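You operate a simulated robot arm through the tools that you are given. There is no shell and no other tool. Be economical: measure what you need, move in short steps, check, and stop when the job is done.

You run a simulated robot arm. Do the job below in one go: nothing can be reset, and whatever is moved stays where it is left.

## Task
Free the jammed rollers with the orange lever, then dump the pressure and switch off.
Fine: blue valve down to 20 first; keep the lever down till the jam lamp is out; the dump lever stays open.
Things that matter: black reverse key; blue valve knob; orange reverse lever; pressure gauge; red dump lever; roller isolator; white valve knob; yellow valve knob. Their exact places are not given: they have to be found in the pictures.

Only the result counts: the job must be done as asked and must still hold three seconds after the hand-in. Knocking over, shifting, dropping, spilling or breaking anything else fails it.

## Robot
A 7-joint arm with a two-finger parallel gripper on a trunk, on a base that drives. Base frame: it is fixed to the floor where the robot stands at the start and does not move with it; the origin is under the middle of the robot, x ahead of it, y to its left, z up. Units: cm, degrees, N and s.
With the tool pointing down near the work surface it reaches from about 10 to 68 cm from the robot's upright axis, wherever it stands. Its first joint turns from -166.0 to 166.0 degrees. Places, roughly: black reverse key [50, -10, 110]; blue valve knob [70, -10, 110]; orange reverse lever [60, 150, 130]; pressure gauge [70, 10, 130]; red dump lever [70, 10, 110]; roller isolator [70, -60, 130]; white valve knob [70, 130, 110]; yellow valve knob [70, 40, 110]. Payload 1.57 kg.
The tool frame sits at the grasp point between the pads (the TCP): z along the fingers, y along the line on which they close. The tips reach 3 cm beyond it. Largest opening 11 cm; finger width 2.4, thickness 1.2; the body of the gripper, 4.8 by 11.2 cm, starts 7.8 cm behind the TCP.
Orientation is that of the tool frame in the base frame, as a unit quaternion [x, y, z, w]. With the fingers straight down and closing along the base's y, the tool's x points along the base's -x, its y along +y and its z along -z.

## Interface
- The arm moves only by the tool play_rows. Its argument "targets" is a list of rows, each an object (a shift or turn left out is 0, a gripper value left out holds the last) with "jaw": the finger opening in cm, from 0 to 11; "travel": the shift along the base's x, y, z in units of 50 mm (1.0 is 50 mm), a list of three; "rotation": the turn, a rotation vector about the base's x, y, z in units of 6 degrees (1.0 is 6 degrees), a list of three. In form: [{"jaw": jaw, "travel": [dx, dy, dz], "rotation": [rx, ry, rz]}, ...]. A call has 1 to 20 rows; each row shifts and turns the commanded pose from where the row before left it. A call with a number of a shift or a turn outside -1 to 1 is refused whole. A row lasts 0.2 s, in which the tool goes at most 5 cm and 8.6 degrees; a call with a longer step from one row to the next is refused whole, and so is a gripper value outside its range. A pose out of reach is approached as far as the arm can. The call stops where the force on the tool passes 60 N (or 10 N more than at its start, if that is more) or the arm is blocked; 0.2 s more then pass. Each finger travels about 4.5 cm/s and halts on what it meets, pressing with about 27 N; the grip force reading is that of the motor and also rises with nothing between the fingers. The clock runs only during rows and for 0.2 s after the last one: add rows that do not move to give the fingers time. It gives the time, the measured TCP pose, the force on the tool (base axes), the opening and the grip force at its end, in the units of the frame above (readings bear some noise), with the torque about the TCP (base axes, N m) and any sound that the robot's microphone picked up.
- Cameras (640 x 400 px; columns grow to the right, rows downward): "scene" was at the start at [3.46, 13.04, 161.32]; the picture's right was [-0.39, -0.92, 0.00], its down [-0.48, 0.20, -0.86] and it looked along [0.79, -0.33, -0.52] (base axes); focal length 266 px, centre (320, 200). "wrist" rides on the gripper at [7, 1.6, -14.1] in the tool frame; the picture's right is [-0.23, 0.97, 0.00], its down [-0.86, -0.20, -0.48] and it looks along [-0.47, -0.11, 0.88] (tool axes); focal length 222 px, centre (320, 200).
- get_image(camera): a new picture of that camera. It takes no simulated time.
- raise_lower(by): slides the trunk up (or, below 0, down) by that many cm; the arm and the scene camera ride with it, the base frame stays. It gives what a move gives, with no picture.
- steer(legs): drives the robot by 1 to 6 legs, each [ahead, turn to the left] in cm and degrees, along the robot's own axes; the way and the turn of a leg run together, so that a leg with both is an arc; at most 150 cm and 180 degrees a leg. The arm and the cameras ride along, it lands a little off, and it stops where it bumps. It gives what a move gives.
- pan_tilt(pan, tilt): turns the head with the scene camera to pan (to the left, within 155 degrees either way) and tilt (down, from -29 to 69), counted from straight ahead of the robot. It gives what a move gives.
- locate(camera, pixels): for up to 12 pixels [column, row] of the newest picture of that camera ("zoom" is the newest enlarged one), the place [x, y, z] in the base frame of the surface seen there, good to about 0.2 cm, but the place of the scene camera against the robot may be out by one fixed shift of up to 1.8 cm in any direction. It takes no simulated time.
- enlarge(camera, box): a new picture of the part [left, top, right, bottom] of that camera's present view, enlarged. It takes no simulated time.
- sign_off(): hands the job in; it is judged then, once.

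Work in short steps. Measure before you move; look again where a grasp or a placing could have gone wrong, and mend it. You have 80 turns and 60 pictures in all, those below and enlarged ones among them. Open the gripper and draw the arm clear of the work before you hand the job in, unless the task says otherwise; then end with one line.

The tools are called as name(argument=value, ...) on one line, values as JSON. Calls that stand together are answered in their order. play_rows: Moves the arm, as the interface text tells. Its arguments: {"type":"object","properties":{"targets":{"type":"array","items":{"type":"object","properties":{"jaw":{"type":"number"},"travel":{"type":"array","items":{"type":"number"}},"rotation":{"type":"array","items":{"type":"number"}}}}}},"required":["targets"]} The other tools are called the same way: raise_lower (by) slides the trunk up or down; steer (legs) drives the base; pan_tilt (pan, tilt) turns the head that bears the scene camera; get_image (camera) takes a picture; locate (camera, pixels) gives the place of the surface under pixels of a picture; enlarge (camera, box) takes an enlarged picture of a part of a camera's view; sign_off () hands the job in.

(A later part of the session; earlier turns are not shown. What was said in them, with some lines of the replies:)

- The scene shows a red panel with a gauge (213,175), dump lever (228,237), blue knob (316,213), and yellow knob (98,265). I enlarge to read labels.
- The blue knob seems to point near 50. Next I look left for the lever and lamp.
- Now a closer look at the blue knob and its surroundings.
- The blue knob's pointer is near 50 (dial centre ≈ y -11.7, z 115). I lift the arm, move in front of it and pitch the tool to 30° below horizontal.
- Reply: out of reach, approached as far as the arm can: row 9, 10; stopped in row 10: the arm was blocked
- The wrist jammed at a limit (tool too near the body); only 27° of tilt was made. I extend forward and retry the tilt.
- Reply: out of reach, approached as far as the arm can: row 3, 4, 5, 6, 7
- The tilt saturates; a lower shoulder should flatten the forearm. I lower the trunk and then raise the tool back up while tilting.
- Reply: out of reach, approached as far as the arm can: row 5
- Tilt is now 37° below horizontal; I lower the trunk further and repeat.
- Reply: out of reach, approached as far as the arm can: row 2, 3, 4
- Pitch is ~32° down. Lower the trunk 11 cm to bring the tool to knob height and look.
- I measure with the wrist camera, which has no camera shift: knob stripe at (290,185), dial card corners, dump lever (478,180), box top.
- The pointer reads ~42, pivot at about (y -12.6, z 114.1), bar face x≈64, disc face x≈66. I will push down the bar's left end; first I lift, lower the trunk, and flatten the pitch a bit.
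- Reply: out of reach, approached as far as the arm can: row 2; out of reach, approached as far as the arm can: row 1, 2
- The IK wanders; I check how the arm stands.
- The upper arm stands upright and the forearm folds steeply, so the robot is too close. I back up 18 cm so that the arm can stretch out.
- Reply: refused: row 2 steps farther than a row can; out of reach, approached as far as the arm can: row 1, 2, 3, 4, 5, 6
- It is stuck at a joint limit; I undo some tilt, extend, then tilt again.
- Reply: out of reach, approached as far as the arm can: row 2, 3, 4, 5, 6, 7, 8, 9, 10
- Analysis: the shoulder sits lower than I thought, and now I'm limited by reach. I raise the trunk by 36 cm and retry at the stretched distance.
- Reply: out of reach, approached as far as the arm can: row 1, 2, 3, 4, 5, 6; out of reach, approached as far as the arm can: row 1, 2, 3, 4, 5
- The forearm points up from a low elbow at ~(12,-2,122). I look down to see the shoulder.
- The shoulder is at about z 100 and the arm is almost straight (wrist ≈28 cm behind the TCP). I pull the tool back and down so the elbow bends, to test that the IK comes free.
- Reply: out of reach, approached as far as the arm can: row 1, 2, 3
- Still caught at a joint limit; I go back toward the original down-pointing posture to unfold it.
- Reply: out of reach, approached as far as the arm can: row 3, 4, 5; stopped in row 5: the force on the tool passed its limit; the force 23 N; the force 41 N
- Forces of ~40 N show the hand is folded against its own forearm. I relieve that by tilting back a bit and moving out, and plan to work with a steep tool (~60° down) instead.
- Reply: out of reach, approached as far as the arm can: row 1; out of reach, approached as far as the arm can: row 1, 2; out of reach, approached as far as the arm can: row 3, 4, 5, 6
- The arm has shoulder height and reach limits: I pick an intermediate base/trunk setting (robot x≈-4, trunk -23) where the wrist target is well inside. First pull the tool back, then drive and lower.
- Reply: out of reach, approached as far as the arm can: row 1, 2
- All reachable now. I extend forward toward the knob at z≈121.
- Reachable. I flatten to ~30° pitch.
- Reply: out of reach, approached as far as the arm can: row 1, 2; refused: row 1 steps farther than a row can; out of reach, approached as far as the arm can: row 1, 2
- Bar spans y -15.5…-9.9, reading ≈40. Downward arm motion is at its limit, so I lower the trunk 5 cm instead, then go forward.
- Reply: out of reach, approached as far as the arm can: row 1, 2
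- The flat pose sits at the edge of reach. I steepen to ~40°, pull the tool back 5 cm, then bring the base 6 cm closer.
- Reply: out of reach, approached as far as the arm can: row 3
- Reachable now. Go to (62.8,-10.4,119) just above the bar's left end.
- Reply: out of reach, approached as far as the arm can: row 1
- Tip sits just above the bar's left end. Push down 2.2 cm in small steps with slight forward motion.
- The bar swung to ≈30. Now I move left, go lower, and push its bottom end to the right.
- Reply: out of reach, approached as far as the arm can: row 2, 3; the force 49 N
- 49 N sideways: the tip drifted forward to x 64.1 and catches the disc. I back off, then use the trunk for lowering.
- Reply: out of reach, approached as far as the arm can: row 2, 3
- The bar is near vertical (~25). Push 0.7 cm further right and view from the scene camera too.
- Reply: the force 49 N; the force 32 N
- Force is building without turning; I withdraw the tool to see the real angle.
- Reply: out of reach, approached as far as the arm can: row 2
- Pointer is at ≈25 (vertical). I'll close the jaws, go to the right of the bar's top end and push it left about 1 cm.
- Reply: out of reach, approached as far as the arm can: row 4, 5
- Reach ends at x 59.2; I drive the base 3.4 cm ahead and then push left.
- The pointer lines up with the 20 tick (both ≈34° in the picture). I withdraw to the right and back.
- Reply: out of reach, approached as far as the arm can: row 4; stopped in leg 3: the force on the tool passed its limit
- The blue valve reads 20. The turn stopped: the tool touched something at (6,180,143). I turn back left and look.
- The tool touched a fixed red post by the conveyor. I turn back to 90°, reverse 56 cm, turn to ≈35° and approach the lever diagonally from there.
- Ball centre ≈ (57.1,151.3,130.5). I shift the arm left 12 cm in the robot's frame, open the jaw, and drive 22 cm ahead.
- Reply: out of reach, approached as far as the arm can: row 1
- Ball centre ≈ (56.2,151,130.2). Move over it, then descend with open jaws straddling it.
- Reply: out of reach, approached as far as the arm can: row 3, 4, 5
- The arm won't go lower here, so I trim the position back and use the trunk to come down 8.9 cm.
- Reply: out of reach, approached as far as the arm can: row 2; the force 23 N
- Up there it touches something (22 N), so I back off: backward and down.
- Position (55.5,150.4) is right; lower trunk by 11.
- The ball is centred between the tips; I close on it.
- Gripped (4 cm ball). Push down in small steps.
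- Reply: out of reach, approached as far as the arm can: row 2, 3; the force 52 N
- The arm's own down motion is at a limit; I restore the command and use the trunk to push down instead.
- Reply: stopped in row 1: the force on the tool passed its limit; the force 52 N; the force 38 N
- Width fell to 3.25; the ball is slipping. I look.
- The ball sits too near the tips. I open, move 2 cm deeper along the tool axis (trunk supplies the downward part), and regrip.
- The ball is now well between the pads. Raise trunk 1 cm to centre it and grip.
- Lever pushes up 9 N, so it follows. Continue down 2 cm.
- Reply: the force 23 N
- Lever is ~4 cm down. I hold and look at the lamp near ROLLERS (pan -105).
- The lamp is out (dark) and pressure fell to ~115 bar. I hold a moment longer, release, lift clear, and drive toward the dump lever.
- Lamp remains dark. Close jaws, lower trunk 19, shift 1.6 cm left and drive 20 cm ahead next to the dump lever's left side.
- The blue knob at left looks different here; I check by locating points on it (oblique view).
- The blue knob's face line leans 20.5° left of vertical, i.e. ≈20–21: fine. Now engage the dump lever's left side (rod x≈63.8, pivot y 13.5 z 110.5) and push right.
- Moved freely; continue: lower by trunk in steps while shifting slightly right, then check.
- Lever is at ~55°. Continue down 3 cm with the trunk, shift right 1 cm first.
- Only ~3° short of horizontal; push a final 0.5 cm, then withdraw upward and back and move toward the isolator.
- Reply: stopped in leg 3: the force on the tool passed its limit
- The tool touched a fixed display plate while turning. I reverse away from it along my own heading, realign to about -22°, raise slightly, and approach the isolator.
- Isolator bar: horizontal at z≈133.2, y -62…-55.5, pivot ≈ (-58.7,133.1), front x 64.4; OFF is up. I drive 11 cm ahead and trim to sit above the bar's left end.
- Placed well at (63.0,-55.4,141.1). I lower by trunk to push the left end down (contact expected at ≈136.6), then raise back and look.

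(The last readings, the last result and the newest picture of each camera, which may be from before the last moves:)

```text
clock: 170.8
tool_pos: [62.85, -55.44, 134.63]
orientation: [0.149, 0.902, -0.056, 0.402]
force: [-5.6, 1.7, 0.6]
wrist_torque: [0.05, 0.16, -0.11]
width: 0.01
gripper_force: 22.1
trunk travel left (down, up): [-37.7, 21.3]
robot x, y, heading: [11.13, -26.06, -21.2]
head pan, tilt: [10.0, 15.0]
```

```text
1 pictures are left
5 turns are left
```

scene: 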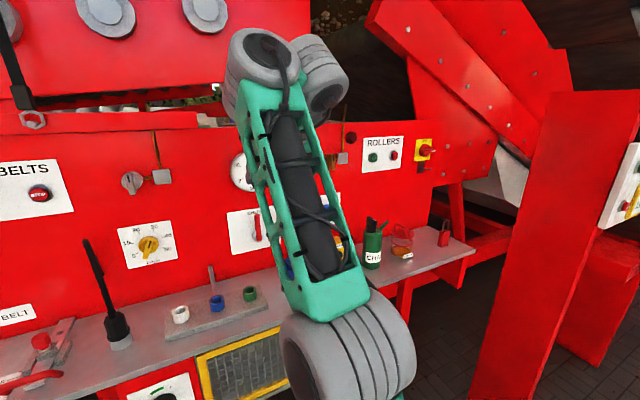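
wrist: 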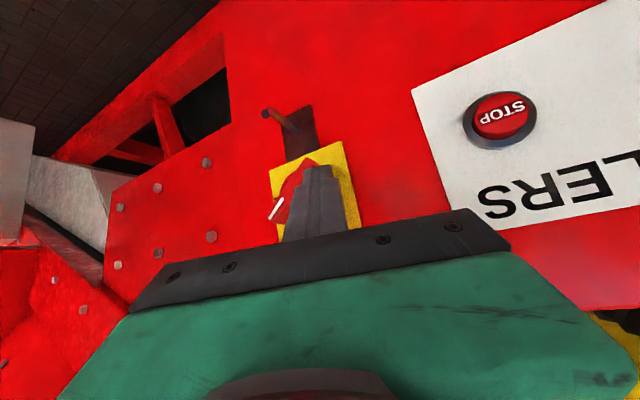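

The bar is at ≈45° now. I raise, go over to its right side (base nudged ahead to keep reach).

raise_lower(by=7)

play_rows(targets=[{"travel": [-0.5, 0, 0]}, {"travel": [0, -0.9, 0]}, {"travel": [0, -0.55, 0]}, {}, {}])

steer(legs=[[2.5, 0]])

```text
clock: 171.9
tool_pos: [62.94, -55.3, 141.59]
orientation: [0.149, 0.902, -0.057, 0.401]
force: [0.8, -0.4, 0.1]
wrist_torque: [0.0, -0.02, 0.02]
width: 0.0
gripper_force: 21.4
trunk travel left (down, up): [-44.7, 14.3]
robot x, y, heading: [11.03, -25.82, -21.4]
head pan, tilt: [10.0, 15.0]
```

```text
clock: 173.1
tool_pos: [60.19, -60.73, 141.1]
orientation: [0.148, 0.902, -0.056, 0.402]
force: [-0.1, 0.5, 0.4]
wrist_torque: [0.03, 0.04, 0.01]
width: 0.0
gripper_force: 21.1
out of reach, approached as far as the arm can: row 3
trunk travel left (down, up): [-44.7, 14.3]
robot x, y, heading: [10.79, -25.91, -21.6]
head pan, tilt: [10.0, 15.0]
```

```text
clock: 173.9
tool_pos: [62.44, -61.64, 141.14]
orientation: [0.148, 0.902, -0.056, 0.402]
force: [0.5, 0.0, 0.0]
wrist_torque: [0.0, -0.01, 0.03]
width: 0.0
gripper_force: 21.6
trunk travel left (down, up): [-44.7, 14.3]
robot x, y, heading: [13.2, -26.86, -21.2]
head pan, tilt: [10.0, 15.0]
4 turns are left
```

Slightly short of the right side; I shift 2 cm further right plus a small base turn, then lower beside the bar's top end.

play_rows(targets=[{"travel": [0.12, -0.4, 0]}, {}, {}])

steer(legs=[[0.5, -1.2]])

raise_lower(by=-3)

```text
clock: 174.7
tool_pos: [62.05, -62.47, 140.56]
orientation: [0.148, 0.902, -0.056, 0.401]
force: [-0.5, -0.2, 0.3]
wrist_torque: [-0.01, 0.01, 0.02]
width: 0.02
gripper_force: 21.1
out of reach, approached as far as the arm can: row 1
trunk travel left (down, up): [-44.7, 14.3]
robot x, y, heading: [13.22, -26.93, -21.4]
head pan, tilt: [10.0, 15.0]
```

```text
clock: 175.5
tool_pos: [61.81, -63.57, 140.42]
orientation: [0.158, 0.9, -0.06, 0.401]
force: [0.9, 0.4, 0.4]
wrist_torque: [0.0, -0.02, 0.03]
width: 0.01
gripper_force: 20.8
trunk travel left (down, up): [-44.7, 14.3]
robot x, y, heading: [14.25, -27.1, -22.9]
head pan, tilt: [10.0, 15.0]
```

```text
clock: 176.2
tool_pos: [61.75, -63.52, 137.43]
orientation: [0.158, 0.901, -0.061, 0.4]
force: [0.5, 0.2, -0.2]
wrist_torque: [0.02, -0.04, -0.01]
width: 0.01
gripper_force: 21.1
trunk travel left (down, up): [-41.7, 17.3]
robot x, y, heading: [14.13, -27.18, -22.4]
head pan, tilt: [10.0, 15.0]
3 turns are left
```

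No contact yet; I drive 1.3 cm ahead for depth, push left 4.2 cm to bring the bar upright, and look.

steer(legs=[[1.3, 0]])

play_rows(targets=[{"travel": [0, 0.21, 0]}, {"travel": [0, 0.21, 0]}, {"travel": [0, 0.21, 0]}, {"travel": [0, 0.21, 0]}, {}, {}])

enlarge(camera="wrist", box=[200, 90, 440, 240])

```text
clock: 177.0
tool_pos: [63.12, -64.3, 137.33]
orientation: [0.157, 0.901, -0.06, 0.4]
force: [-0.1, 0.1, -0.3]
wrist_torque: [-0.01, -0.01, -0.02]
width: 0.03
gripper_force: 22.0
trunk travel left (down, up): [-41.7, 17.3]
robot x, y, heading: [15.6, -27.35, -22.4]
head pan, tilt: [10.0, 15.0]
```

```text
clock: 177.9
tool_pos: [62.99, -62.34, 137.42]
orientation: [0.165, 0.898, -0.071, 0.401]
force: [25.8, -30.9, 20.9]
wrist_torque: [-0.8, -1.06, -0.67]
width: 0.02
gripper_force: 21.6
trunk travel left (down, up): [-41.7, 17.3]
robot x, y, heading: [15.42, -27.43, -23.2]
head pan, tilt: [10.0, 15.0]
stopped in row 4: the force on the tool passed its limit (the readings are from after the stop); the commanded pose is now the measured one
```

```text
2.67 times, centred on (320, 165) of wrist
2 turns are left
```

zoom: 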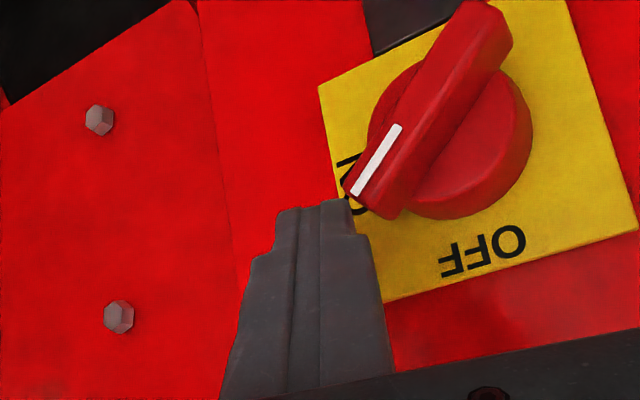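

The finger jams on the bar's end face at ≈50° from OFF. I go back over the top to the left side, push the left end down close to the pivot, then press right so the bar aligns with the finger's vertical side, as it did with the blue knob.

play_rows(targets=[{"travel": [0, -0.2, 0]}, {}])

raise_lower(by=5)

play_rows(targets=[{"travel": [0.05, 0.72, 0]}, {"travel": [0, 0.72, 0]}, {}, {}])

raise_lower(by=-5.5)

raise_lower(by=-3.2)

play_rows(targets=[{"travel": [0, -0.06, 0]}, {"travel": [0, -0.06, 0]}, {"travel": [0, -0.06, 0]}, {}, {}])

```text
clock: 178.5
tool_pos: [62.65, -62.4, 137.56]
orientation: [0.162, 0.899, -0.067, 0.401]
force: [0.4, -0.4, 0.1]
wrist_torque: [0.02, 0.0, 0.0]
width: 0.0
gripper_force: 21.7
trunk travel left (down, up): [-41.7, 17.3]
robot x, y, heading: [15.22, -27.24, -22.6]
head pan, tilt: [10.0, 15.0]
```

```text
clock: 179.4
tool_pos: [62.56, -62.49, 142.59]
orientation: [0.163, 0.899, -0.068, 0.401]
force: [-0.4, 0.0, -0.8]
wrist_torque: [-0.02, -0.02, 0.04]
width: 0.0
gripper_force: 21.4
trunk travel left (down, up): [-46.7, 12.3]
robot x, y, heading: [15.73, -27.69, -23.0]
head pan, tilt: [10.0, 15.0]
```

```text
clock: 180.4
tool_pos: [63.09, -55.42, 142.91]
orientation: [0.162, 0.9, -0.068, 0.399]
force: [0.2, 0.4, 0.1]
wrist_torque: [0.0, 0.03, 0.03]
width: 0.0
gripper_force: 21.2
out of reach, approached as far as the arm can: row 2
trunk travel left (down, up): [-46.7, 12.3]
robot x, y, heading: [15.1, -27.34, -23.0]
head pan, tilt: [10.0, 15.0]
```

```text
clock: 181.3
tool_pos: [63.09, -55.43, 137.47]
orientation: [0.162, 0.9, -0.067, 0.399]
force: [-0.6, 0.3, 0.1]
wrist_torque: [0.02, 0.01, -0.03]
width: 0.01
gripper_force: 21.6
trunk travel left (down, up): [-41.2, 17.8]
robot x, y, heading: [15.36, -27.35, -22.9]
head pan, tilt: [10.0, 15.0]
```

```text
clock: 182.1
tool_pos: [63.01, -55.4, 134.21]
orientation: [0.163, 0.899, -0.068, 0.4]
force: [-0.6, -0.7, 0.1]
wrist_torque: [0.02, 0.01, -0.01]
width: 0.0
gripper_force: 21.5
trunk travel left (down, up): [-38.0, 21.0]
robot x, y, heading: [15.12, -27.44, -22.7]
head pan, tilt: [10.0, 15.0]
```

```text
clock: 183.3
tool_pos: [63.11, -56.29, 134.33]
orientation: [0.163, 0.9, -0.068, 0.4]
force: [-1.1, 6.2, -2.2]
wrist_torque: [0.21, 0.08, 0.12]
width: 0.0
gripper_force: 21.2
trunk travel left (down, up): [-38.0, 21.0]
robot x, y, heading: [15.12, -27.39, -22.9]
head pan, tilt: [10.0, 15.0]
1 turns are left
```

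Contact at 6 N, so the bar is following. Lower slightly, keep pressing right until it aligns (force-limited), then release left, withdraw, open the gripper and hand in.

raise_lower(by=-0.6)

play_rows(targets=[{"travel": [0, -0.07, 0]}, {"travel": [0, -0.07, 0]}, {"travel": [0, -0.07, 0]}, {"travel": [0, -0.06, 0]}, {}, {}])

play_rows(targets=[{"travel": [0, 0.3, 0]}, {}, {}])

steer(legs=[[-25, 0]])

play_rows(targets=[{"jaw": 8}, {}, {}, {}, {}])

sign_off()

```text
clock: 183.9
tool_pos: [63.05, -56.22, 133.78]
orientation: [0.163, 0.899, -0.069, 0.4]
force: [-1.5, 4.9, 3.6]
wrist_torque: [-0.02, -0.11, 0.1]
width: 0.0
gripper_force: 21.3
trunk travel left (down, up): [-37.4, 21.6]
robot x, y, heading: [15.26, -27.68, -23.0]
head pan, tilt: [10.0, 15.0]
```

```text
clock: 184.7
tool_pos: [63.13, -56.31, 133.8]
orientation: [0.157, 0.901, -0.061, 0.4]
force: [-19.6, 28.3, -10.6]
wrist_torque: [0.54, 0.53, 0.33]
width: 0.0
gripper_force: 21.4
trunk travel left (down, up): [-37.4, 21.6]
robot x, y, heading: [15.22, -27.08, -22.5]
head pan, tilt: [10.0, 15.0]
stopped in row 4: the force on the tool passed its limit (the readings are from after the stop); the commanded pose is now the measured one
```

```text
clock: 185.5
tool_pos: [63.3, -55.41, 133.58]
orientation: [0.159, 0.901, -0.063, 0.399]
force: [0.2, 0.0, -0.9]
wrist_torque: [0.03, 0.0, 0.04]
width: 0.01
gripper_force: 21.0
trunk travel left (down, up): [-37.4, 21.6]
robot x, y, heading: [14.82, -27.47, -22.6]
head pan, tilt: [10.0, 15.0]
```

```text
clock: 187.4
tool_pos: [40.1, -45.85, 133.81]
orientation: [0.159, 0.901, -0.062, 0.399]
force: [-0.5, -0.1, 0.1]
wrist_torque: [0.02, -0.04, -0.02]
width: 0.01
gripper_force: 21.3
trunk travel left (down, up): [-37.4, 21.6]
robot x, y, heading: [-7.41, -18.17, -22.8]
head pan, tilt: [10.0, 15.0]
```

```text
clock: 188.6
tool_pos: [40.22, -45.87, 133.57]
orientation: [0.159, 0.901, -0.062, 0.398]
force: [-0.6, 0.4, -0.2]
wrist_torque: [0.01, -0.01, 0.02]
width: 7.99
gripper_force: 0.2
trunk travel left (down, up): [-37.4, 21.6]
robot x, y, heading: [-7.73, -17.59, -22.4]
head pan, tilt: [10.0, 15.0]
```

```text
The job is handed in.
```

I handed the job in, but I couldn't confirm the isolator reached OFF: I had no pictures left, and the last one showed it about 50° short, before my final push to the force limit. The blue valve reads about 20, the jam lamp went out while I held the orange lever down, and I left the dump lever about horizontal at DUMP without re-reading the gauge. While driving, the tool bumped the conveyor frame and the pressure display plate, and I saw no damage.
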